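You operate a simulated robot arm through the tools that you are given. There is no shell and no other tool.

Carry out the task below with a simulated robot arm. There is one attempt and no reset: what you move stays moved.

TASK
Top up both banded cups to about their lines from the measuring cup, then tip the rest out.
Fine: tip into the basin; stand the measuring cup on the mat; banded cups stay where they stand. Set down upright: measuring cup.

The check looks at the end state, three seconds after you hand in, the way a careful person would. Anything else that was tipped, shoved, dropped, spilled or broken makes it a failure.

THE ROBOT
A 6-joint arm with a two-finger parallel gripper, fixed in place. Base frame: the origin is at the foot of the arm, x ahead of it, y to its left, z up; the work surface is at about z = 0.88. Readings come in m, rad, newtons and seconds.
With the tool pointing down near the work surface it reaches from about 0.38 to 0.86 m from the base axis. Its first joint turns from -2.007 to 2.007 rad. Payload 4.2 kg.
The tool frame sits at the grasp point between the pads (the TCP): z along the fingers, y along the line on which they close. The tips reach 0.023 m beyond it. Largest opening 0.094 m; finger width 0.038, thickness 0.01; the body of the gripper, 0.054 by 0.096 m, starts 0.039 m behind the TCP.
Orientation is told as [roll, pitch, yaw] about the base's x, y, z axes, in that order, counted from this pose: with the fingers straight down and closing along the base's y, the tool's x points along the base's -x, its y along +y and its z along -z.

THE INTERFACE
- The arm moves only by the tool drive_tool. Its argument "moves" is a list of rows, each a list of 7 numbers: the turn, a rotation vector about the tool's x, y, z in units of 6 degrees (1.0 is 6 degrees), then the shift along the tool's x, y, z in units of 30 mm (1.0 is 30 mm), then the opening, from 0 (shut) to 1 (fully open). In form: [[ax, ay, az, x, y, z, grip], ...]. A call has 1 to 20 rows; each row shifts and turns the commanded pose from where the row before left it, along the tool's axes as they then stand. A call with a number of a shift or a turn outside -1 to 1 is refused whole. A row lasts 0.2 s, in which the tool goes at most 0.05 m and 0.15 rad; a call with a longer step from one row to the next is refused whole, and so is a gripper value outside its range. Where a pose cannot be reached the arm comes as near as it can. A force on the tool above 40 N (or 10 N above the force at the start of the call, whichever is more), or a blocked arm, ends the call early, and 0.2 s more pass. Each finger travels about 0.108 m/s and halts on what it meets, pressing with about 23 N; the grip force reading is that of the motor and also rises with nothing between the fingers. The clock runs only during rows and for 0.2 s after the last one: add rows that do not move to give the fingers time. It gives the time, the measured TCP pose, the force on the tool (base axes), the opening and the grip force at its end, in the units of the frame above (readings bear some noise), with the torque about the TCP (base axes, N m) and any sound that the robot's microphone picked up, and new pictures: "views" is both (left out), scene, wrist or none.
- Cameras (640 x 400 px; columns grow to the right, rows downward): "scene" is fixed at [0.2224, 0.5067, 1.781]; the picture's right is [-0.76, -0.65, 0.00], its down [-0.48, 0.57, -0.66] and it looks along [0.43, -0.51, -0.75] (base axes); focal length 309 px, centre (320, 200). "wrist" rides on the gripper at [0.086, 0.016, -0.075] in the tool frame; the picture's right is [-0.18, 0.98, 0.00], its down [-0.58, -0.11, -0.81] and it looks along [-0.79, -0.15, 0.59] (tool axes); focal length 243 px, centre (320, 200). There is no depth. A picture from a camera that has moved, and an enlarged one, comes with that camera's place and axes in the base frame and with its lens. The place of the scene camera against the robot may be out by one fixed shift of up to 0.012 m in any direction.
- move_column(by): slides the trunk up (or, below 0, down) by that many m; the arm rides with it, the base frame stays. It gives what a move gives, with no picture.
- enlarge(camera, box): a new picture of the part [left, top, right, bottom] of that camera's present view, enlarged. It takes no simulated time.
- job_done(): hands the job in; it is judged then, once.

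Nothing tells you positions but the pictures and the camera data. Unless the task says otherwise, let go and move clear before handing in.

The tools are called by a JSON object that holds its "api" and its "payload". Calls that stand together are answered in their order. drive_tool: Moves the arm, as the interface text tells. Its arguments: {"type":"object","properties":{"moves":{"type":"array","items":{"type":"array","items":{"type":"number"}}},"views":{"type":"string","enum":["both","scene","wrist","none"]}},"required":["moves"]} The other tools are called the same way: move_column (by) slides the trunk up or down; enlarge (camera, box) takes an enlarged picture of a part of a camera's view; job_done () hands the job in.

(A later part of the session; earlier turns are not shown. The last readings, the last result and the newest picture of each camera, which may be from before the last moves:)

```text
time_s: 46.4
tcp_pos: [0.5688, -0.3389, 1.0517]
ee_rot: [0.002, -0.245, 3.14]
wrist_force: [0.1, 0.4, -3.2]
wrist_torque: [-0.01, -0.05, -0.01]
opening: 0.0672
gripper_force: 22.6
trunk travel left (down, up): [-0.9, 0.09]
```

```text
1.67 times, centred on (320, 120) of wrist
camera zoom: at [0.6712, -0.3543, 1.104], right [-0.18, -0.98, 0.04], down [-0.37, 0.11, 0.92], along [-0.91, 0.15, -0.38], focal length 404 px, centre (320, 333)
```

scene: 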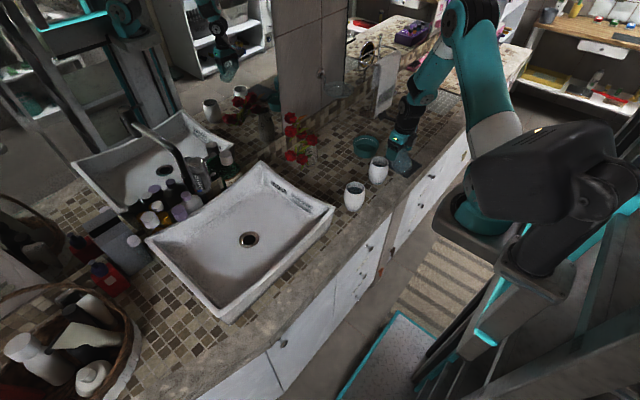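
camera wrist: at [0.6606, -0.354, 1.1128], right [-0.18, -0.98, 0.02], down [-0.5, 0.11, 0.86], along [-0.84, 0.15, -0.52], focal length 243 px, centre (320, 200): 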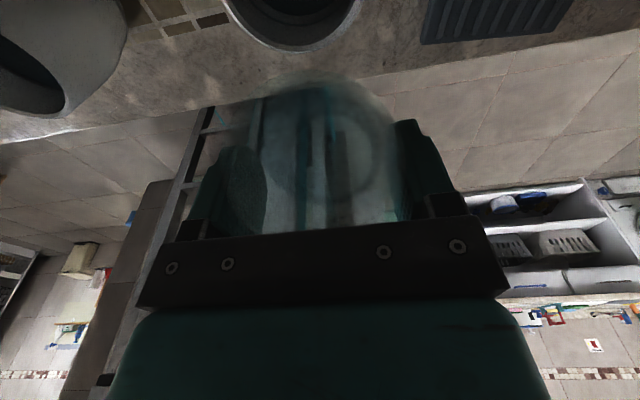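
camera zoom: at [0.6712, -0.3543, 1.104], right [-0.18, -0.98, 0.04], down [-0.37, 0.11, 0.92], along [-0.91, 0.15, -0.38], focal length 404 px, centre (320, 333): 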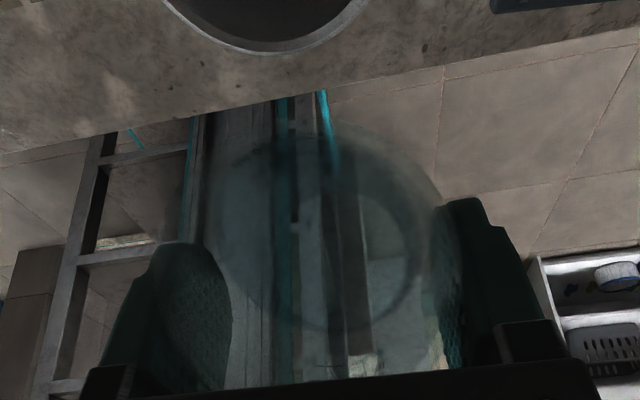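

The gap fell to about 19 px of 34. I'll add 2.5 degrees more.

{"api": "drive_tool", "payload": {"moves": [[0, -0.21, 0, 0.012, 0, -0.033, 0], [0, -0.21, 0, 0.012, 0, -0.033, 0], [0, 0, 0, 0, 0, 0, 0], [0, 0, 0, 0, 0, 0, 0], [0, 0, 0, 0, 0, 0, 0], [0, 0, 0, 0, 0, 0, 0]], "views": "none"}}

{"api": "enlarge", "payload": {"camera": "scene", "box": [365, 150, 405, 180]}}

{"api": "enlarge", "payload": {"camera": "scene", "box": [369, 155, 389, 170]}}

```text
time_s: 47.8
tcp_pos: [0.571, -0.3366, 1.0544]
ee_rot: [0.001, -0.287, 3.14]
wrist_force: [-0.1, 0.3, -2.2]
wrist_torque: [0.02, -0.08, -0.01]
opening: 0.0674
gripper_force: 23.0
trunk travel left (down, up): [-0.9, 0.09]
```

```text
13.33 times, centred on (385, 165) of scene
camera zoom: at [0.2224, 0.5067, 1.781], right [-0.76, -0.65, 0.0], down [-0.48, 0.57, -0.66], along [0.43, -0.51, -0.75], focal length 4119 px, centre (-547, 667)
```

zoom: 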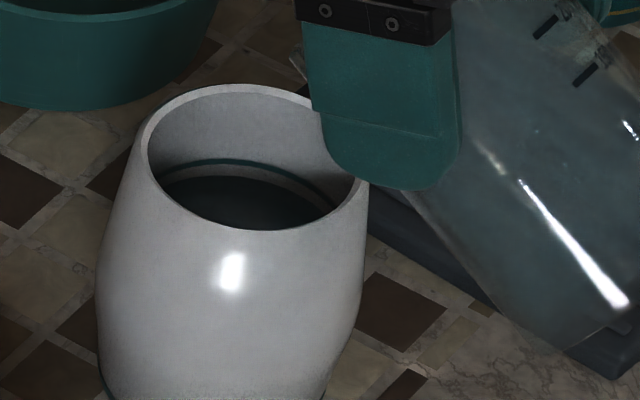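

```text
16.00 times, centred on (379, 162) of scene
camera zoom: at [0.2224, 0.5067, 1.781], right [-0.76, -0.65, 0.0], down [-0.48, 0.57, -0.66], along [0.43, -0.51, -0.75], focal length 4943 px, centre (-624, 800)
```

zoom: 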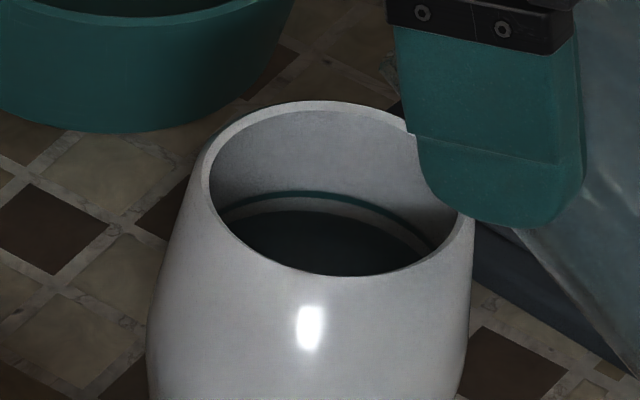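

About two thirds done: the gap is 16 px of 45. I'll add 3 degrees.

{"api": "drive_tool", "payload": {"moves": [[0, -0.25, 0, 0.015, 0, -0.038, 0], [0, -0.25, 0, 0.015, 0, -0.038, 0], [0, 0, 0, 0, 0, 0, 0], [0, 0, 0, 0, 0, 0, 0], [0, 0, 0, 0, 0, 0, 0], [0, 0, 0, 0, 0, 0, 0]], "views": "none"}}

{"api": "enlarge", "payload": {"camera": "scene", "box": [369, 155, 389, 170]}}

```text
time_s: 49.2
tcp_pos: [0.5705, -0.3391, 1.0552]
ee_rot: [0.0, -0.342, 3.141]
wrist_force: [-0.3, -0.1, -1.9]
wrist_torque: [0.0, -0.07, 0.0]
opening: 0.0669
gripper_force: 23.1
trunk travel left (down, up): [-0.9, 0.09]
```

```text
16.00 times, centred on (379, 162) of scene
camera zoom: at [0.2224, 0.5067, 1.781], right [-0.76, -0.65, 0.0], down [-0.48, 0.57, -0.66], along [0.43, -0.51, -0.75], focal length 4943 px, centre (-624, 800)
```

zoom: 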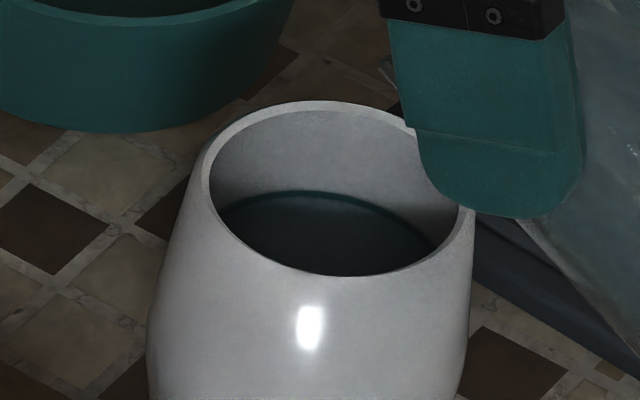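

The back cup has reached its line. I'm tilting back now.

{"api": "drive_tool", "payload": {"moves": [[0, 0.8, 0, -0.04, 0, 0.12, 0], [0, 0.8, 0, -0.03, 0, 0.12, 0], [0, 0.8, 0, -0.02, 0, 0.12, 0], [0, 0.8, 0, -0.01, 0, 0.12, 0], [0, 0, 0, 0, 0, 0, 0], [0, 0, 0, 0, 0, 0, 0]], "views": "both"}}

{"api": "enlarge", "payload": {"camera": "scene", "box": [369, 155, 389, 170]}}

{"api": "enlarge", "payload": {"camera": "scene", "box": [340, 176, 370, 198]}}

{"api": "enlarge", "payload": {"camera": "wrist", "box": [180, 0, 460, 240]}}

```text
time_s: 50.6
tcp_pos: [0.5657, -0.3371, 1.0425]
ee_rot: [0.0, -0.005, 3.142]
wrist_force: [-0.3, 0.2, -2.6]
wrist_torque: [0.02, -0.05, 0.01]
opening: 0.0671
gripper_force: 23.5
trunk travel left (down, up): [-0.9, 0.09]
camera wrist: at [0.6529, -0.3545, 1.1171], right [-0.18, -0.98, 0.0], down [-0.58, 0.11, 0.81], along [-0.8, 0.15, -0.59], focal length 243 px, centre (320, 200)
```

scene: 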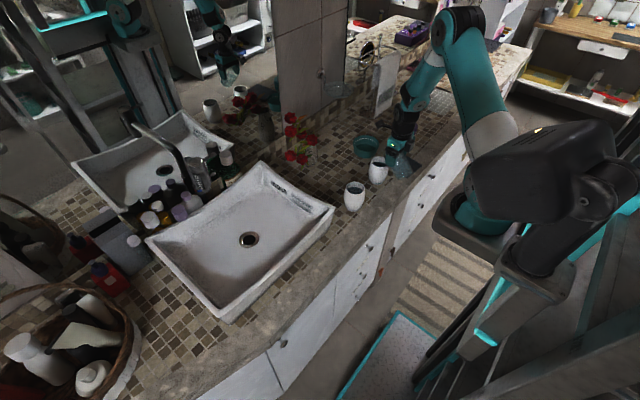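
wrist: 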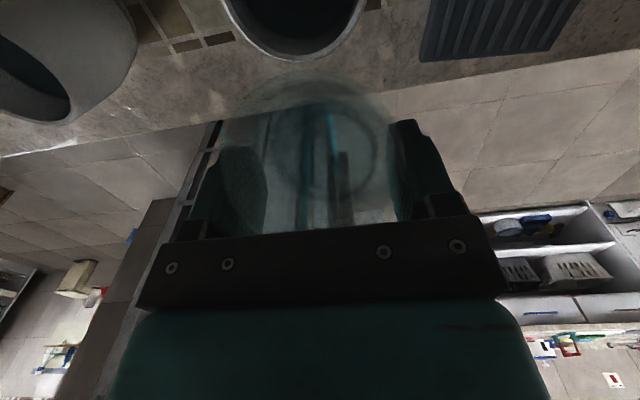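

```text
16.00 times, centred on (379, 162) of scene
camera zoom: at [0.2224, 0.5067, 1.781], right [-0.76, -0.65, 0.0], down [-0.48, 0.57, -0.66], along [0.43, -0.51, -0.75], focal length 4943 px, centre (-624, 800)
```

zoom: 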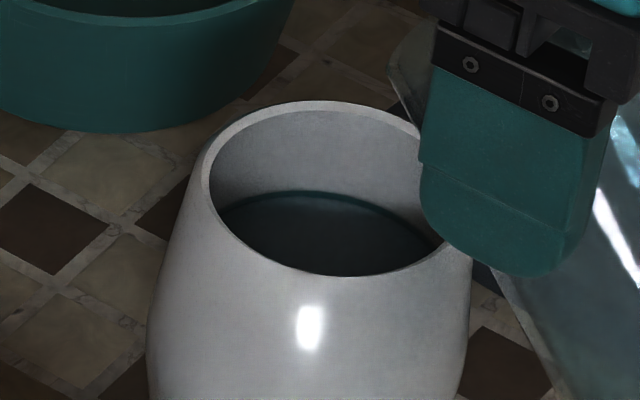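

```text
16.00 times, centred on (355, 187) of scene
camera zoom: at [0.2224, 0.5067, 1.781], right [-0.76, -0.65, 0.0], down [-0.48, 0.57, -0.66], along [0.43, -0.51, -0.75], focal length 4943 px, centre (-240, 408)
```

zoom: 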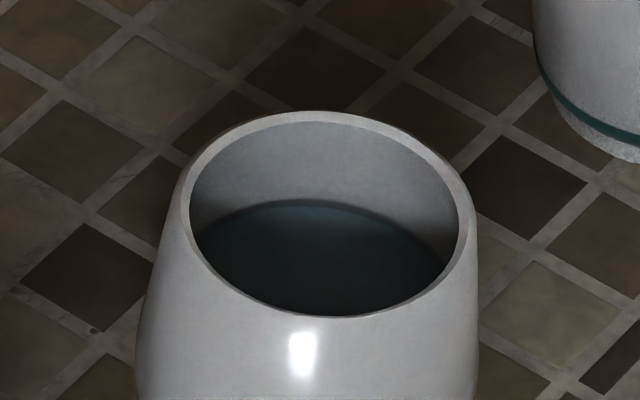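

```text
1.67 times, centred on (320, 120) of wrist
camera zoom: at [0.6529, -0.3545, 1.1171], right [-0.18, -0.98, 0.0], down [-0.58, 0.11, 0.81], along [-0.8, 0.15, -0.59], focal length 404 px, centre (320, 333)
```

zoom: 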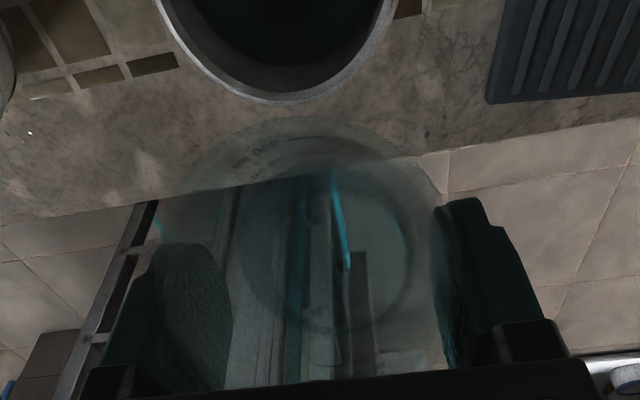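

Both white cups are at their lines and the counter is dry. Now I'll raise the measuring cup and tilt it back before carrying the remainder to the basin.

{"api": "drive_tool", "payload": {"moves": [[0, 0.5, 0, 0, 0, -0.4, 0], [0, 0.5, 0, 0.047, 0, -0.9, 0], [0, 0.5, 0, 0.094, 0, -0.895, 0], [0, 0.5, 0, 0.14, 0, -0.889, 0], [0, 0, 0, 0.187, 0, -0.88, 0], [0, 0, 0, 0.187, 0, -0.88, 0], [0, 0, 0, 0.1, 0, -0.5, 0], [0, 0, 0, 0.06, -0.25, 0.015, 0], [0, 0, 0, 0.12, -0.5, 0.03, 0], [0, 0, 0, 0.19, -0.8, 0.04, 0], [0, 0, 0, 0.22, -0.9, 0.047, 0], [0, 0, 0, 0.22, -0.9, 0.047, 0], [0, 0, 0, 0.22, -0.9, 0.047, 0], [0, 0, 0, 0.22, -0.9, 0.047, 0], [0, 0, 0, 0.22, -0.9, 0.047, 0], [0, 0, 0, 0.22, -0.9, 0.047, 0], [0, 0, 0, 0.15, -0.6, 0.03, 0], [0, 0, 0, 0.08, -0.3, 0.015, 0]], "views": "both"}}

```text
time_s: 54.4
tcp_pos: [0.6152, -0.1482, 1.2052]
ee_rot: [0.0, 0.201, -3.137]
wrist_force: [-0.6, 0.1, -1.4]
wrist_torque: [0.01, -0.03, -0.01]
opening: 0.0671
gripper_force: 23.3
out of reach, approached as far as the arm can: row 16, 17, 18
trunk travel left (down, up): [-0.9, 0.09]
camera wrist: at [0.6841, -0.1637, 1.2962], right [-0.18, -0.98, -0.04], down [-0.73, 0.11, 0.67], along [-0.66, 0.15, -0.74], focal length 243 px, centre (320, 200)
```

scene: 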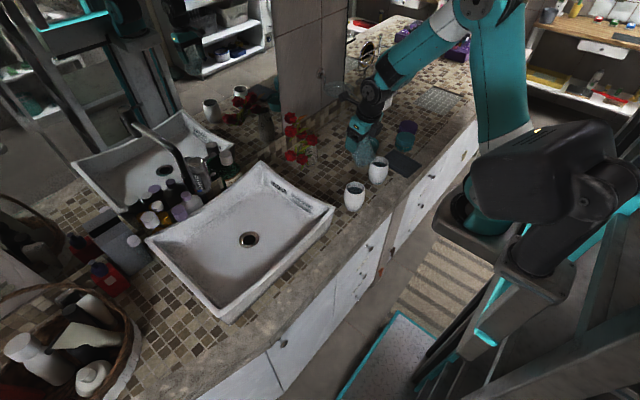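
wrist: 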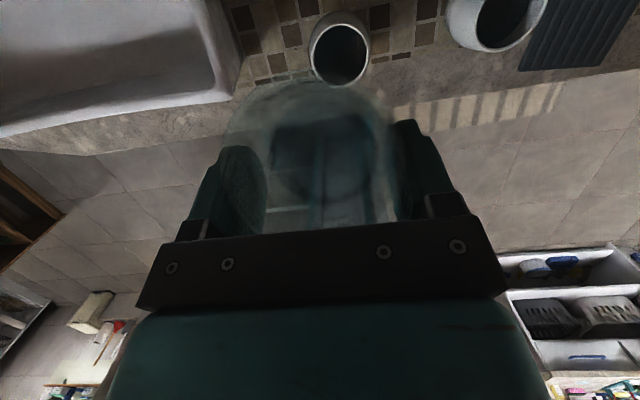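

The last joint hit its limit while keeping the heading fixed. I'll unwind the hand about the vertical, keeping the cup's tilt constant and well below spilling, so its lip swings toward +y and then back toward the robot.

{"api": "drive_tool", "payload": {"moves": [[0.1, 0, -0.49, 0, 0, 0, 0], [0.208, 0, -0.978, 0, 0, 0, 0], [0.208, 0, -0.978, 0, 0, 0, 0], [0.208, 0, -0.978, 0, 0, 0, 0], [0.208, 0, -0.978, 0, 0, 0, 0], [0.208, 0, -0.978, 0, 0, 0, 0], [0.208, 0, -0.978, 0, 0, 0, 0], [0.1, 0, -0.49, 0, 0, 0, 0], [0, 0, 0, 0, 0, 0, 0]], "views": "both"}}

```text
time_s: 56.4
tcp_pos: [0.6125, -0.1484, 1.2055]
ee_rot: [-0.004, 0.205, -2.409]
wrist_force: [-0.3, -0.2, -1.3]
wrist_torque: [0.03, -0.03, 0.04]
opening: 0.067
gripper_force: 22.8
trunk travel left (down, up): [-0.9, 0.09]
camera wrist: at [0.676, -0.1136, 1.2972], right [0.52, -0.85, -0.04], down [-0.62, -0.41, 0.67], along [-0.59, -0.33, -0.74], focal length 243 px, centre (320, 200)
```

scene: 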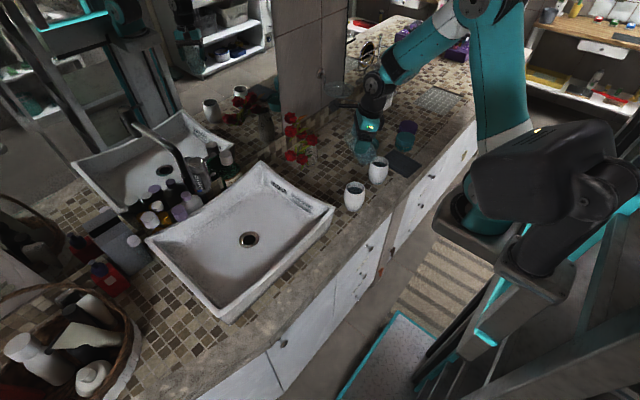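
wrist: 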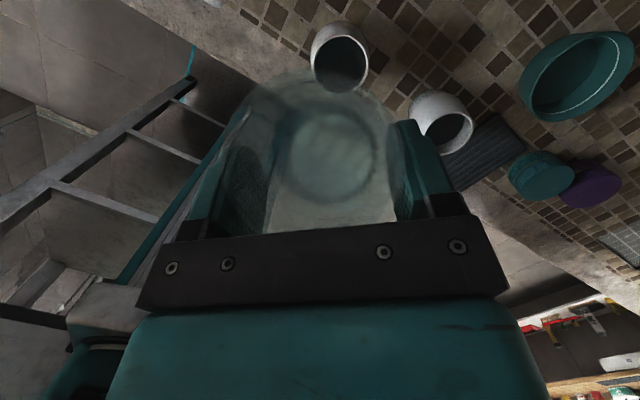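

The hand unwound 42 degrees with no trouble. Now I'll carry the cup over the basin to about (0.77, 0.11), staying high and clear of the roses and faucet.

{"api": "drive_tool", "payload": {"moves": [[0, 0, 0, 0.17, -0.05, 0.036, 0], [0, 0, 0, 0.335, -0.1, 0.07, 0], [0, 0, 0, 0.535, -0.165, 0.114, 0], [0, 0, 0, 0.67, -0.205, 0.1426, 0], [0, 0, 0, 0.67, -0.205, 0.1426, 0], [0, 0, 0, 0.67, -0.205, 0.1426, 0], [0, 0, 0, 0.67, -0.205, 0.1426, 0], [0, 0, 0, 0.67, -0.205, 0.1426, 0], [0, 0, 0, 0.67, -0.205, 0.1426, 0], [0, 0, 0, 0.67, -0.205, 0.1426, 0], [0, 0, 0, 0.67, -0.205, 0.1426, 0], [0, 0, 0, 0.67, -0.205, 0.1426, 0], [0, 0, 0, 0.67, -0.205, 0.1426, 0], [0, 0, 0, 0.67, -0.205, 0.1426, 0], [0, 0, 0, 0.535, -0.165, 0.114, 0], [0, 0, 0, 0.335, -0.1, 0.07, 0], [0, 0, 0, 0.17, -0.05, 0.036, 0], [0, 0, 0, 0, 0, 0, 0]], "views": "both"}}

{"api": "enlarge", "payload": {"camera": "scene", "box": [120, 60, 400, 330]}}

```text
time_s: 60.2
tcp_pos: [0.7709, 0.111, 1.2049]
ee_rot: [-0.004, 0.203, -2.41]
wrist_force: [0.5, 0.2, -1.6]
wrist_torque: [0.0, -0.03, -0.02]
opening: 0.0668
gripper_force: 23.6
trunk travel left (down, up): [-0.9, 0.09]
camera wrist: at [0.8332, 0.1454, 1.2957], right [0.52, -0.85, -0.04], down [-0.62, -0.41, 0.67], along [-0.59, -0.33, -0.74], focal length 243 px, centre (320, 200)
```

scene: 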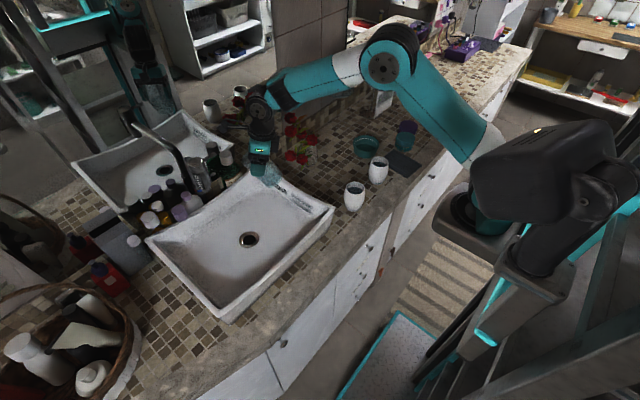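
wrist: 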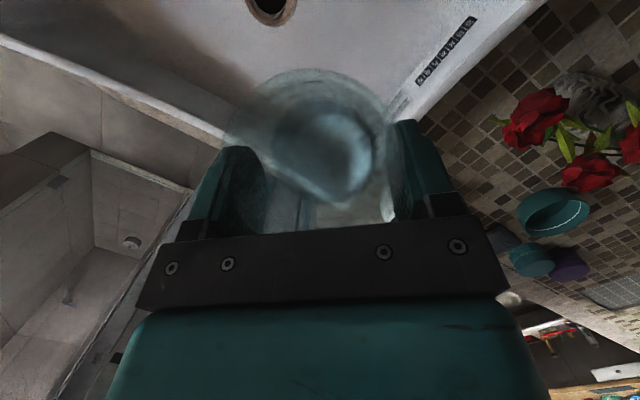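

```text
1.48 times, centred on (260, 195) of scene
camera zoom: at [0.2224, 0.5067, 1.781], right [-0.76, -0.65, 0.0], down [-0.48, 0.57, -0.66], along [0.43, -0.51, -0.75], focal length 458 px, centre (409, 207)
```

zoom: 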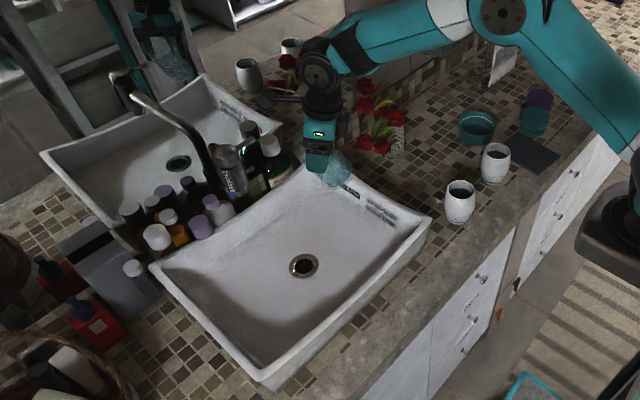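

The cup is over the basin at (0.77,0.11), clear of faucet and bottles. I'll keep rotating about the vertical until its lip faces back toward the robot.

{"api": "drive_tool", "payload": {"moves": [[0.1, 0, -0.49, 0, 0, 0, 0], [0.205, 0, -0.978, 0, 0, 0, 0], [0.205, 0, -0.978, 0, 0, 0, 0], [0.205, 0, -0.978, 0, 0, 0, 0], [0.205, 0, -0.978, 0, 0, 0, 0], [0.205, 0, -0.978, 0, 0, 0, 0], [0.205, 0, -0.978, 0, 0, 0, 0], [0.205, 0, -0.978, 0, 0, 0, 0], [0.205, 0, -0.978, 0, 0, 0, 0], [0.205, 0, -0.978, 0, 0, 0, 0], [0.205, 0, -0.978, 0, 0, 0, 0], [0.205, 0, -0.978, 0, 0, 0, 0], [0, 0, 0, 0, 0, 0, 0]], "views": "both"}}

```text
time_s: 63.0
tcp_pos: [0.771, 0.111, 1.2043]
ee_rot: [-0.004, 0.208, -1.204]
wrist_force: [-0.4, -1.2, -1.5]
wrist_torque: [0.01, 0.01, 0.02]
opening: 0.0668
gripper_force: 22.6
trunk travel left (down, up): [-0.9, 0.09]
camera wrist: at [0.7617, 0.1813, 1.2964], right [0.98, 0.18, -0.04], down [0.16, -0.73, 0.67], along [0.09, -0.66, -0.74], focal length 243 px, centre (320, 200)
```

scene: 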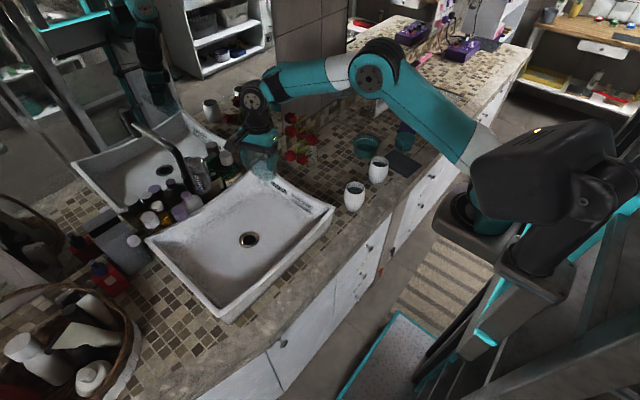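
wrist: 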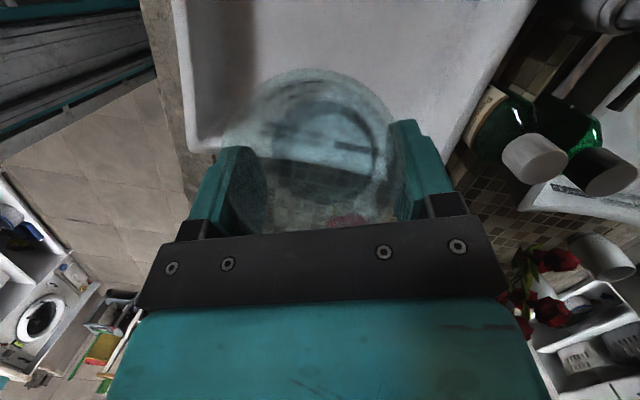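

{"api": "drive_tool", "payload": {"moves": [[0.1, 0, -0.49, 0, 0, 0, 0], [0.205, 0, -0.978, 0, 0, 0, 0], [0.205, 0, -0.978, 0, 0, 0, 0], [0.205, 0, -0.978, 0, 0, 0, 0], [0.205, 0, -0.978, 0, 0, 0, 0], [0.205, 0, -0.978, 0, 0, 0, 0], [0.205, 0, -0.978, 0, 0, 0, 0], [0.205, 0, -0.978, 0, 0, 0, 0], [0.205, 0, -0.978, 0, 0, 0, 0], [0.205, 0, -0.978, 0, 0, 0, 0], [0.205, 0, -0.978, 0, 0, 0, 0], [0.205, 0, -0.978, 0, 0, 0, 0], [0, 0, 0, 0, 0, 0, 0]], "views": "both"}}

```text
time_s: 65.8
tcp_pos: [0.7702, 0.1111, 1.2048]
ee_rot: [0.001, 0.211, 0.001]
wrist_force: [0.8, 1.8, -2.3]
wrist_torque: [-0.05, 0.01, 0.01]
opening: 0.0669
gripper_force: 23.1
trunk travel left (down, up): [-0.9, 0.09]
camera wrist: at [0.7018, 0.1268, 1.2966], right [0.18, 0.98, -0.04], down [0.74, -0.11, 0.67], along [0.65, -0.15, -0.74], focal length 243 px, centre (320, 200)
```

scene: 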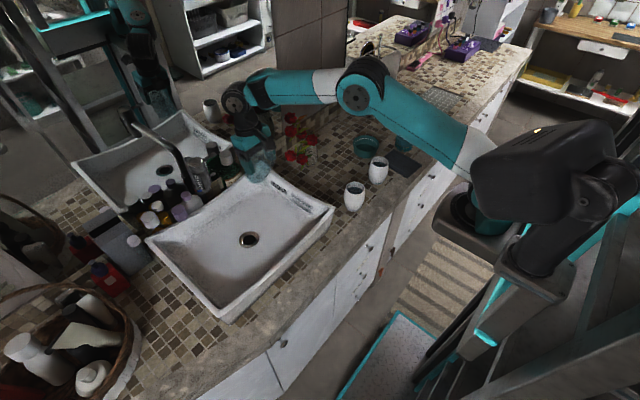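
wrist: 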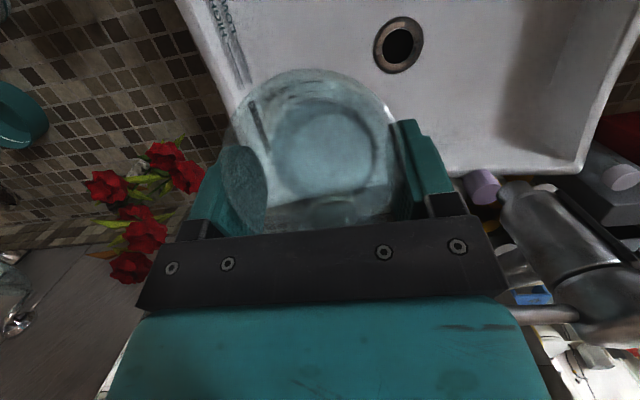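

The lip now faces the robot over the basin. I'll lower 6 cm, shift a bit toward the basin's middle and pre-tilt to about 54 degrees.

{"api": "drive_tool", "payload": {"moves": [[0, 0, 0, -0.104, 0.333, 0.489, 0], [0, 0, 0, -0.104, 0.333, 0.489, 0], [0, 0, 0, -0.104, 0.333, 0.489, 0], [0, 0, 0, -0.104, 0.333, 0.489, 0], [0, -0.7, 0, 0, 0, 0, 0], [0, -0.7, 0, 0, 0, 0, 0], [0, -0.7, 0, 0, 0, 0, 0], [0, -0.7, 0, 0, 0, 0, 0], [0, -0.7, 0, 0, 0, 0, 0], [0, -0.5, 0, 0, 0, 0, 0], [0, 0, 0, 0, 0, 0, 0]], "views": "both"}}

{"api": "enlarge", "payload": {"camera": "scene", "box": [180, 60, 340, 270]}}

```text
time_s: 68.2
tcp_pos: [0.7703, 0.1506, 1.1442]
ee_rot: [0.002, -0.208, -0.002]
wrist_force: [0.4, -0.6, -1.8]
wrist_torque: [0.01, 0.09, -0.01]
opening: 0.067
gripper_force: 22.7
trunk travel left (down, up): [-0.9, 0.09]
camera wrist: at [0.6707, 0.1665, 1.2004], right [0.18, 0.98, 0.04], down [0.4, -0.11, 0.91], along [0.9, -0.15, -0.41], focal length 243 px, centre (320, 200)
```

scene: 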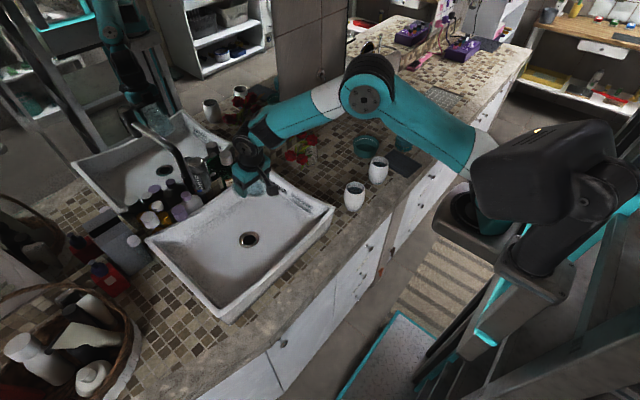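
wrist: 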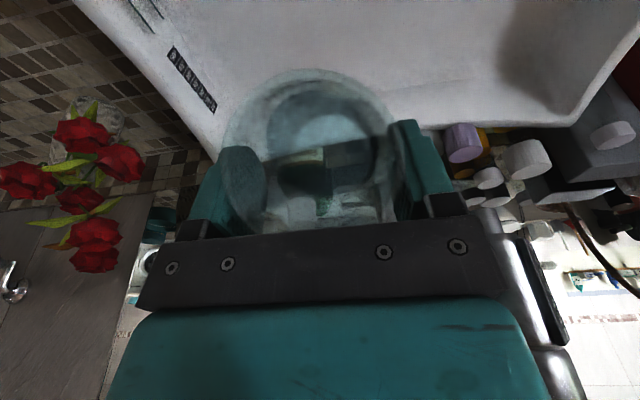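

```text
1.90 times, centred on (260, 165) of scene
camera zoom: at [0.2224, 0.5067, 1.781], right [-0.76, -0.65, 0.0], down [-0.48, 0.57, -0.66], along [0.43, -0.51, -0.75], focal length 588 px, centre (434, 267)
```

zoom: 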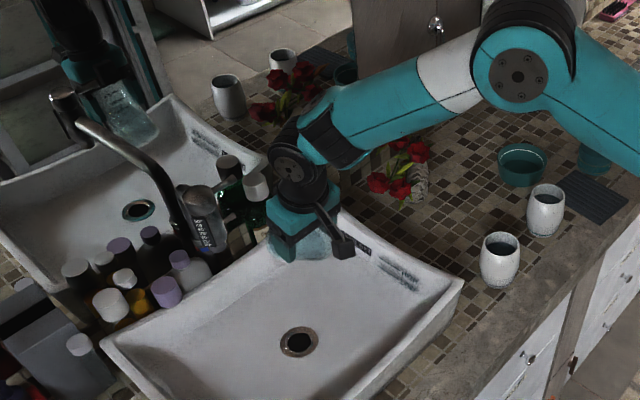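

Everything is clear and the roses are undisturbed. I'll pour the remainder slowly into the basin, tilting from 54 toward 100 degrees.

{"api": "drive_tool", "payload": {"moves": [[0, -0.35, 0, 0, 0, 0, 0], [0, -0.35, 0, 0, 0, 0, 0], [0, -0.35, 0, 0, 0, 0, 0], [0, -0.35, 0, 0, 0, 0, 0], [0, -0.35, 0, 0, 0, 0, 0], [0, -0.35, 0, 0, 0, 0, 0], [0, -0.35, 0, 0, 0, 0, 0], [0, -0.35, 0, 0, 0, 0, 0], [0, -0.35, 0, 0, 0, 0, 0], [0, -0.35, 0, 0, 0, 0, 0], [0, 0, 0, 0, 0, 0, 0]], "views": "both"}}

{"api": "enlarge", "payload": {"camera": "scene", "box": [180, 100, 400, 270]}}

```text
time_s: 70.6
tcp_pos: [0.771, 0.1493, 1.1461]
ee_rot: [0.002, -0.575, -0.002]
wrist_force: [-0.3, -0.4, -1.4]
wrist_torque: [0.0, 0.05, -0.02]
opening: 0.0669
gripper_force: 22.8
trunk travel left (down, up): [-0.9, 0.09]
camera wrist: at [0.6576, 0.1653, 1.1615], right [0.16, 0.98, 0.1], down [0.05, -0.11, 0.99], along [0.99, -0.15, -0.06], focal length 243 px, centre (320, 200)
```

scene: 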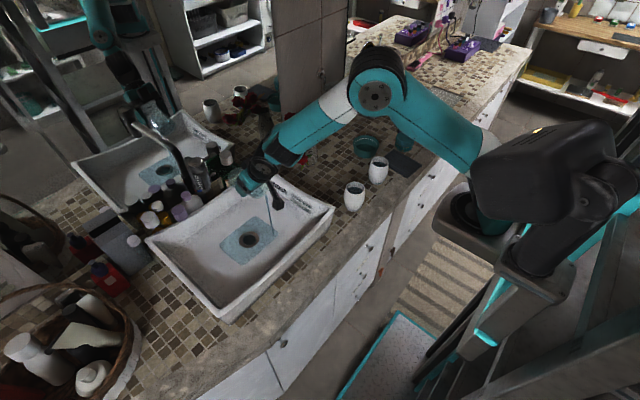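
wrist: 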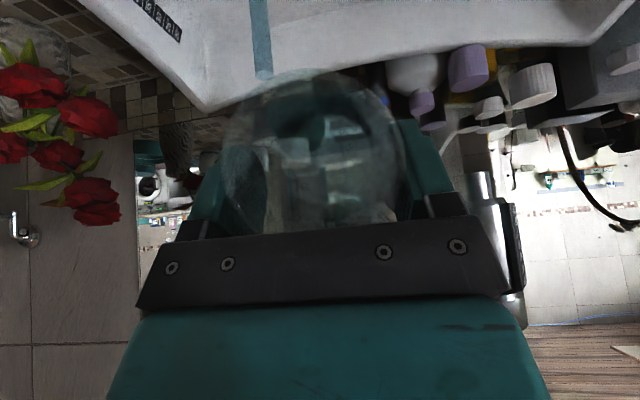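

```text
2.35 times, centred on (290, 185) of scene
camera zoom: at [0.2224, 0.5067, 1.781], right [-0.76, -0.65, 0.0], down [-0.48, 0.57, -0.66], along [0.43, -0.51, -0.75], focal length 727 px, centre (391, 235)
```

zoom: 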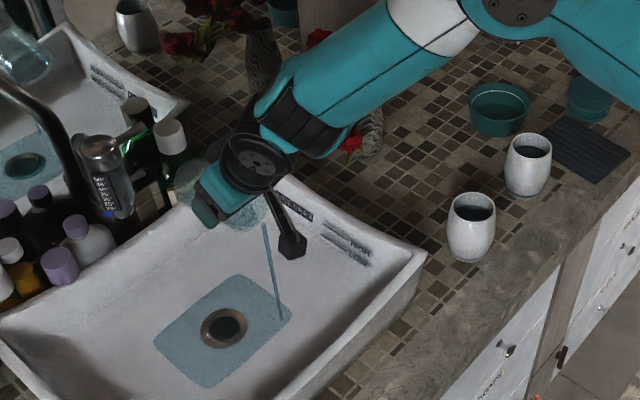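

The stream is falling cleanly into the basin and pooling at the drain. I'll continue tilting past horizontal to empty the cup fully.

{"api": "drive_tool", "payload": {"moves": [[0, -0.35, 0, 0, 0, 0, 0], [0, -0.35, 0, 0, 0, 0, 0], [0, -0.35, 0, 0, 0, 0, 0], [0, -0.35, 0, 0, 0, 0, 0], [0, -0.35, 0, 0, 0, 0, 0], [0, -0.35, 0, 0, 0, 0, 0], [0, -0.35, 0, 0, 0, 0, 0], [0, -0.35, 0, 0, 0, 0, 0], [0, -0.35, 0, 0, 0, 0, 0], [0, -0.35, 0, 0, 0, 0, 0], [0, -0.35, 0, 0, 0, 0, 0], [0, -0.35, 0, 0, 0, 0, 0], [0, 0, 0, 0, 0, 0, 0]], "views": "both"}}

{"api": "enlarge", "payload": {"camera": "scene", "box": [180, 100, 400, 270]}}

```text
time_s: 73.4
tcp_pos: [0.7706, 0.1505, 1.1437]
ee_rot: [0.002, -1.016, -0.003]
wrist_force: [0.0, -0.1, -0.9]
wrist_torque: [-0.01, 0.03, 0.0]
opening: 0.0669
gripper_force: 22.7
trunk travel left (down, up): [-0.9, 0.09]
camera wrist: at [0.6617, 0.1668, 1.1105], right [0.1, 0.98, 0.16], down [-0.38, -0.11, 0.92], along [0.92, -0.15, 0.36], focal length 243 px, centre (320, 200)
```

scene: 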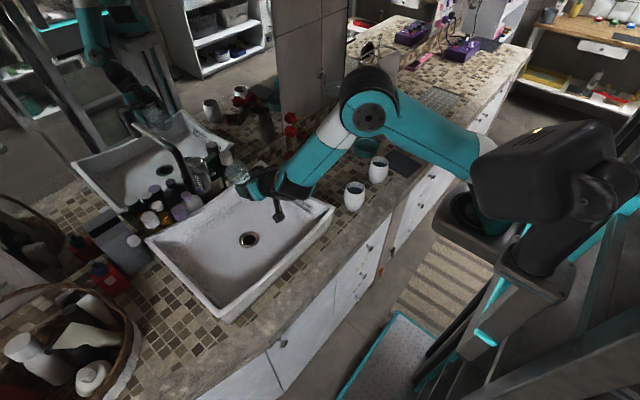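
wrist: 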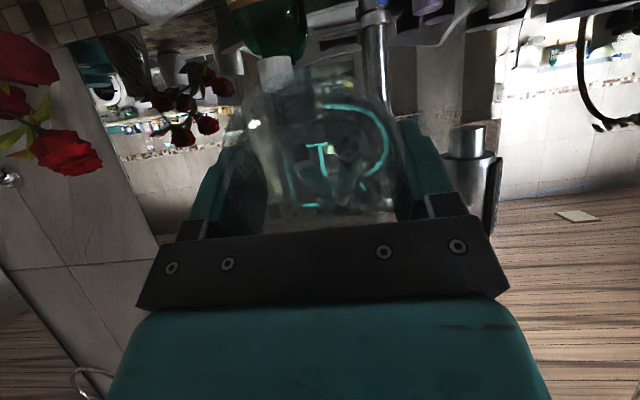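

```text
2.35 times, centred on (290, 185) of scene
camera zoom: at [0.2224, 0.5067, 1.781], right [-0.76, -0.65, 0.0], down [-0.48, 0.57, -0.66], along [0.43, -0.51, -0.75], focal length 727 px, centre (391, 235)
```

zoom: 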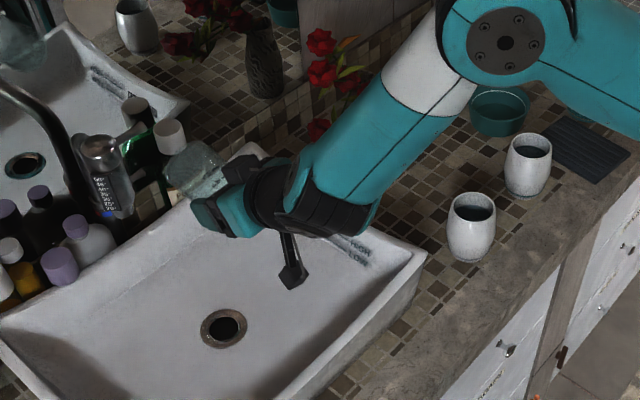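

The cup is nearly empty at 100 degrees. I'll back it 4 cm away from the bottles and tip on to about 120 degrees so the last drops drain.

{"api": "drive_tool", "payload": {"moves": [[0, 0, 0, 0.177, 0, -0.283, 0], [0, 0, 0, 0.177, 0, -0.283, 0], [0, 0, 0, 0.177, 0, -0.283, 0], [0, 0, 0, 0.177, 0, -0.283, 0], [0, -0.7, 0, 0, 0, 0, 0], [0, -0.7, 0, 0, 0, 0, 0], [0, -0.7, 0, 0, 0, 0, 0], [0, -0.7, 0, 0, 0, 0, 0], [0, -0.7, 0, 0, 0, 0, 0], [0, 0, 0, 0, 0, 0, 0], [0, 0, 0, 0, 0, 0, 0], [0, 0, 0, 0, 0, 0, 0], [0, 0, 0, 0, 0, 0, 0], [0, 0, 0, 0, 0, 0, 0]], "views": "both"}}

{"api": "enlarge", "payload": {"camera": "scene", "box": [180, 100, 400, 270]}}

{"api": "enlarge", "payload": {"camera": "wrist", "box": [180, 0, 460, 240]}}

```text
time_s: 76.4
tcp_pos: [0.73, 0.1513, 1.1435]
ee_rot: [0.007, -1.382, -0.011]
wrist_force: [0.5, -0.6, -1.2]
wrist_torque: [-0.01, -0.02, 0.01]
opening: 0.0667
gripper_force: 23.1
trunk travel left (down, up): [-0.9, 0.09]
camera wrist: at [0.6408, 0.1672, 1.0745], right [0.04, 0.98, 0.18], down [-0.68, -0.11, 0.72], along [0.73, -0.15, 0.67], focal length 243 px, centre (320, 200)
```

scene: 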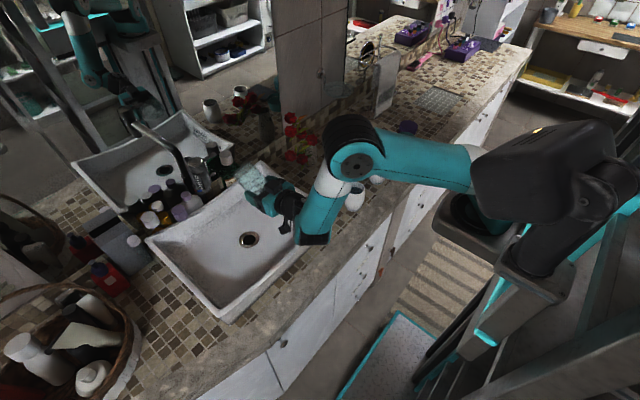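
wrist: 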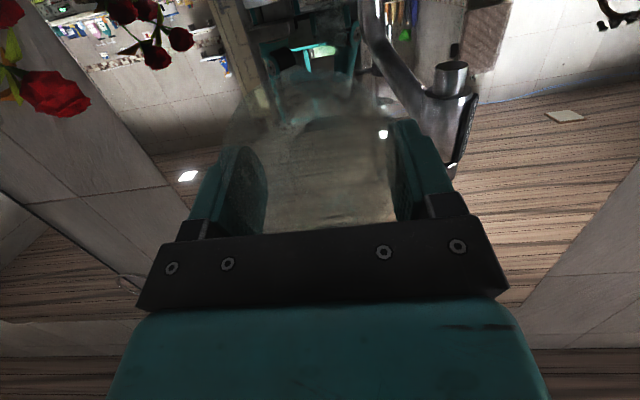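

```text
2.35 times, centred on (290, 185) of scene
camera zoom: at [0.2224, 0.5067, 1.781], right [-0.76, -0.65, 0.0], down [-0.48, 0.57, -0.66], along [0.43, -0.51, -0.75], focal length 727 px, centre (391, 235)
```

zoom: 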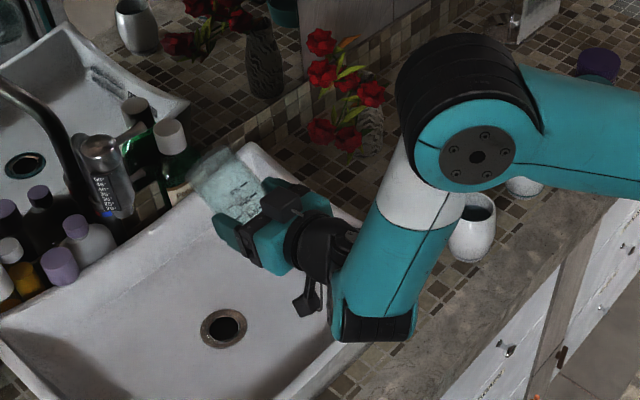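

```text
1.67 times, centred on (320, 120) of wrist
camera zoom: at [0.6408, 0.1672, 1.0745], right [0.04, 0.98, 0.18], down [-0.68, -0.11, 0.72], along [0.73, -0.15, 0.67], focal length 404 px, centre (320, 333)
```

zoom: 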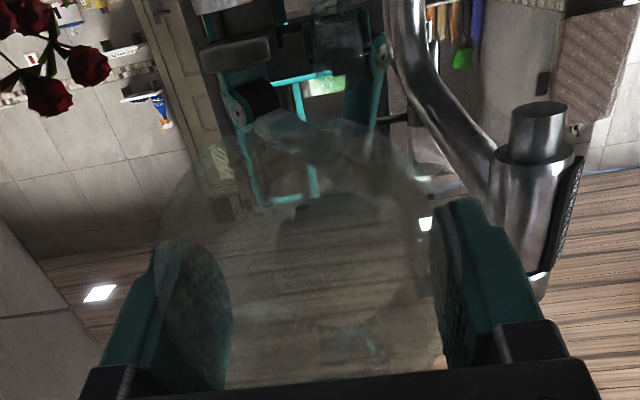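

The cup is empty at 121 degrees, with no liquid left in view. I'll bring it back toward upright over the basin and raise it.

{"api": "drive_tool", "payload": {"moves": [[0, 0.8, 0, 0, 0, 0, 0], [0, 1, 0, 0, 0, 0, 0], [0, 1, 0, 0, 0, 0, 0], [0, 1, 0, 0, 0, 0, 0], [0, 1, 0, 0, 0, 0, 0], [0, 1, 0, 0, 0, 0, 0], [0, 1, 0, 0, 0, 0, 0], [0, 1, 0, 0, 0, 0, 0], [0, 1, 0, 0, 0, 0, 0], [0, 1, 0, 0, 0, 0, 0], [0, 1, 0, 0, 0, 0, 0], [0, 1, 0, 0, 0, 0, 0], [0, 1, 0, 0, 0, 0, 0], [0, 0.4, 0, 0, 0, 0, 0], [0, 0, 0, 0, 0, -0.6, 0], [0, 0, 0, 0, 0, -0.8, 0], [0, 0, 0, 0, 0, -0.6, 0], [0, 0, 0, 0, 0, 0, 0]], "views": "both"}}

{"api": "enlarge", "payload": {"camera": "wrist", "box": [180, 0, 460, 240]}}

{"api": "enlarge", "payload": {"camera": "scene", "box": [180, 60, 420, 270]}}

```text
time_s: 80.2
tcp_pos: [0.7324, 0.149, 1.2035]
ee_rot: [0.001, 0.001, -0.002]
wrist_force: [0.3, -0.5, -0.4]
wrist_torque: [0.0, 0.01, 0.03]
opening: 0.0667
gripper_force: 23.1
trunk travel left (down, up): [-0.9, 0.09]
camera wrist: at [0.6454, 0.1659, 1.2791], right [0.19, 0.98, 0.0], down [0.58, -0.11, 0.81], along [0.79, -0.15, -0.59], focal length 243 px, centre (320, 200)
```

scene: 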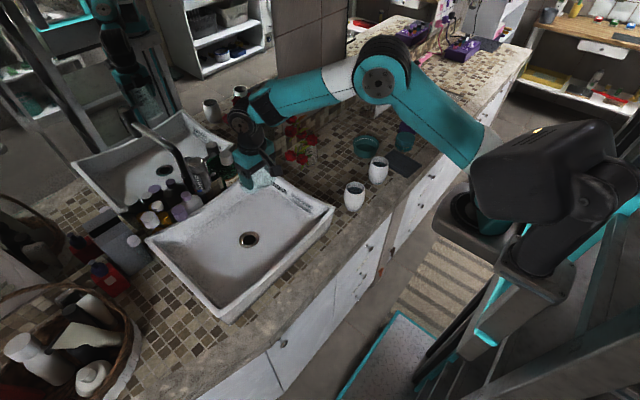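
wrist: 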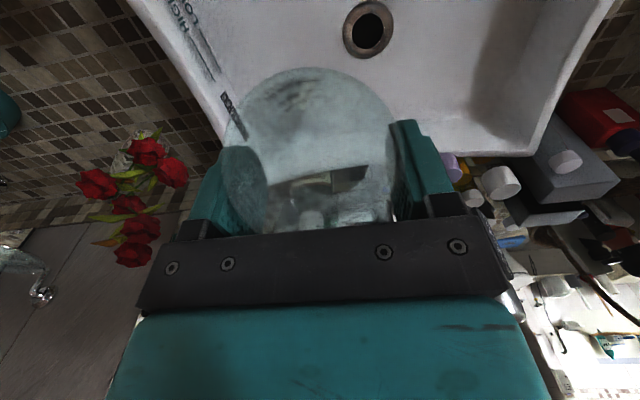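

```text
1.67 times, centred on (320, 120) of wrist
camera zoom: at [0.6454, 0.1659, 1.2791], right [0.19, 0.98, 0.0], down [0.58, -0.11, 0.81], along [0.79, -0.15, -0.59], focal length 404 px, centre (320, 333)
```

zoom: 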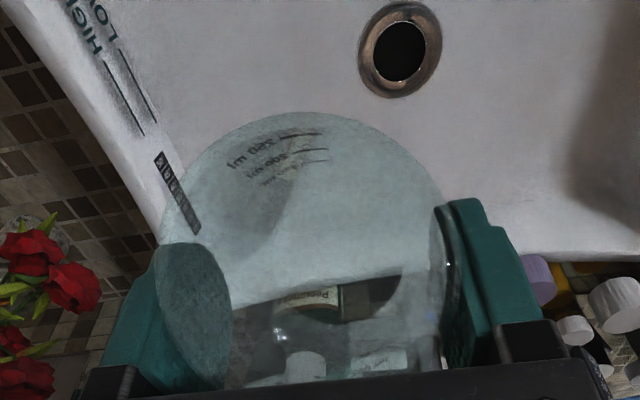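

```text
1.90 times, centred on (300, 165) of scene
camera zoom: at [0.2224, 0.5067, 1.781], right [-0.76, -0.65, 0.0], down [-0.48, 0.57, -0.66], along [0.43, -0.51, -0.75], focal length 588 px, centre (358, 267)
```

zoom: 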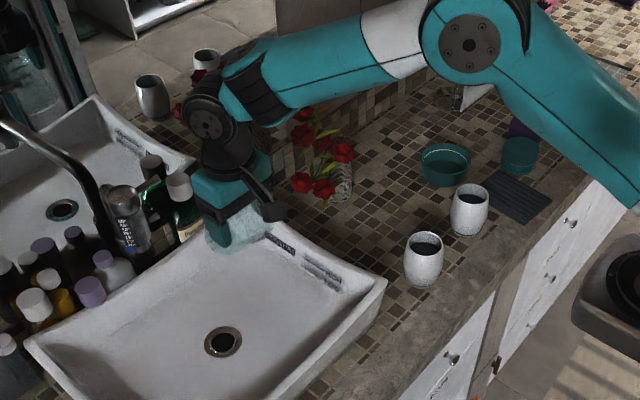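

The cup is confirmed empty. I'll turn the hand back the way it came, swinging the lip toward +y.

{"api": "drive_tool", "payload": {"moves": [[0, 0, 1, 0, 0, 0, 0], [0, 0, 1, 0, 0, 0, 0], [0, 0, 1, 0, 0, 0, 0], [0, 0, 1, 0, 0, 0, 0], [0, 0, 1, 0, 0, 0, 0], [0, 0, 1, 0, 0, 0, 0], [0, 0, 1, 0, 0, 0, 0], [0, 0, 1, 0, 0, 0, 0], [0, 0, 1, 0, 0, 0, 0], [0, 0, 1, 0, 0, 0, 0], [0, 0, 1, 0, 0, 0, 0], [0, 0, 1, 0, 0, 0, 0], [0, 0, 1, 0, 0, 0, 0], [0, 0, 1, 0, 0, 0, 0], [0, 0, 1, 0, 0, 0, 0], [0, 0, 1, 0, 0, 0, 0], [0, 0, 1, 0, 0, 0, 0], [0, 0, 1, 0, 0, 0, 0], [0, 0, 1, 0, 0, 0, 0], [0, 0, 1, 0, 0, 0, 0]], "views": "none"}}

```text
time_s: 84.4
tcp_pos: [0.7314, 0.1509, 1.2055]
ee_rot: [-0.002, 0.001, -2.096]
wrist_force: [0.4, -0.2, -0.5]
wrist_torque: [-0.02, 0.01, -0.04]
opening: 0.0666
gripper_force: 23.3
trunk travel left (down, up): [-0.9, 0.09]
```

{"api": "drive_tool", "payload": {"moves": [[0, 0, 0, -0.5, 0.11, 0, 0], [0, 0, 0, -0.856, 0.189, 0, 0], [0, 0, 0, -0.856, 0.189, 0, 0], [0, 0, 0, -0.856, 0.189, 0, 0], [0, 0, 0, -0.856, 0.189, 0, 0], [0, 0, 0, -0.856, 0.189, 0, 0], [0, 0, 0, -0.856, 0.189, 0, 0], [0, 0, 0, -0.856, 0.189, 0, 0], [0, 0, 0, -0.856, 0.189, 0, 0], [0, 0, 0, -0.856, 0.189, 0, 0], [0, 0, 0, -0.856, 0.189, 0, 0], [0, 0, 0, -0.856, 0.189, 0, 0], [0, 0, 0, -0.856, 0.189, 0, 0], [0, 0, 0, -0.856, 0.189, 0, 0], [0, 0, 0, -0.35, 0.08, 0, 0]], "views": "both"}}

```text
time_s: 87.6
tcp_pos: [0.6193, -0.2032, 1.2059]
ee_rot: [-0.002, 0.002, -2.097]
wrist_force: [0.5, 0.4, -0.3]
wrist_torque: [0.02, 0.03, -0.03]
opening: 0.0668
gripper_force: 23.1
trunk travel left (down, up): [-0.9, 0.09]
camera wrist: at [0.678, -0.1363, 1.2807], right [0.76, -0.65, 0.0], down [-0.38, -0.45, 0.81], along [-0.53, -0.61, -0.59], focal length 243 px, centre (320, 200)
```

scene: 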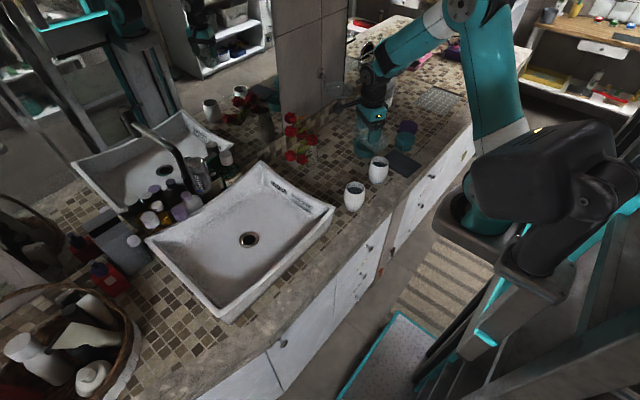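
wrist: 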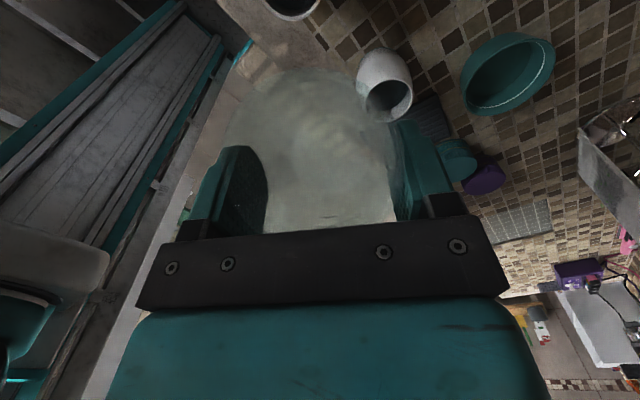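

Next I'll carry the empty cup over toward the mat and turn it back to its original heading.

{"api": "drive_tool", "payload": {"moves": [[0, 0, 0, -0.813, 0.392, 0, 0], [0, 0, 0, -0.813, 0.392, 0, 0], [0, 0, 0, -0.813, 0.392, 0, 0], [0, 0, 0, -0.813, 0.392, 0, 0], [0, 0, 0, -0.813, 0.392, 0, 0], [0, 0, 0, -0.813, 0.392, 0, 0], [0, 0, 0, -0.813, 0.392, 0, 0], [0, 0, 0, -0.813, 0.392, 0, 0], [0, 0, 0, -0.813, 0.392, 0, 0], [0, 0, 0, -0.813, 0.392, 0, 0], [0, 0, 1, 0, 0, 0, 0], [0, 0, 1, 0, 0, 0, 0], [0, 0, 1, 0, 0, 0, 0], [0, 0, 1, 0, 0, 0, 0], [0, 0, 1, 0, 0, 0, 0], [0, 0, 1, 0, 0, 0, 0], [0, 0, 1, 0, 0, 0, 0], [0, 0, 1, 0, 0, 0, 0], [0, 0, 1, 0, 0, 0, 0], [0, 0, 1, 0, 0, 0, 0]], "views": "both"}}

```text
time_s: 91.8
tcp_pos: [0.5987, -0.4707, 1.2039]
ee_rot: [-0.001, 0.0, 3.139]
wrist_force: [0.2, -0.9, -0.7]
wrist_torque: [0.02, -0.02, 0.03]
opening: 0.0665
gripper_force: 23.2
trunk travel left (down, up): [-0.9, 0.09]
camera wrist: at [0.6848, -0.4876, 1.2786], right [-0.19, -0.98, 0.0], down [-0.58, 0.11, 0.81], along [-0.79, 0.15, -0.59], focal length 243 px, centre (320, 200)
```

scene: 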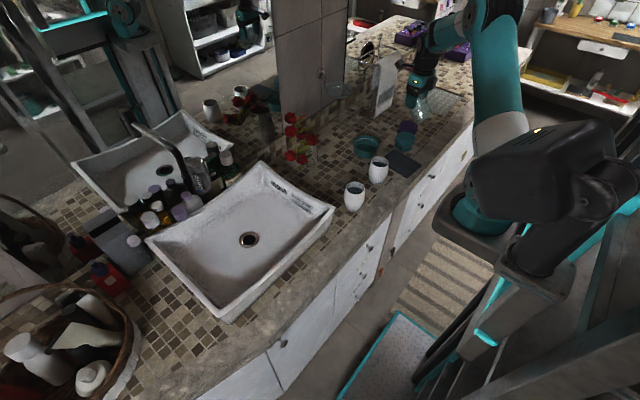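
wrist: 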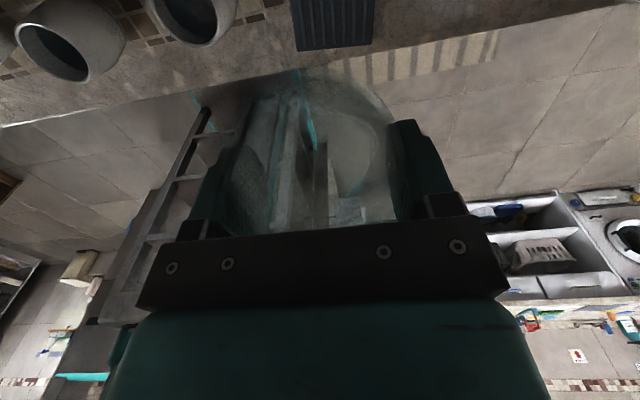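

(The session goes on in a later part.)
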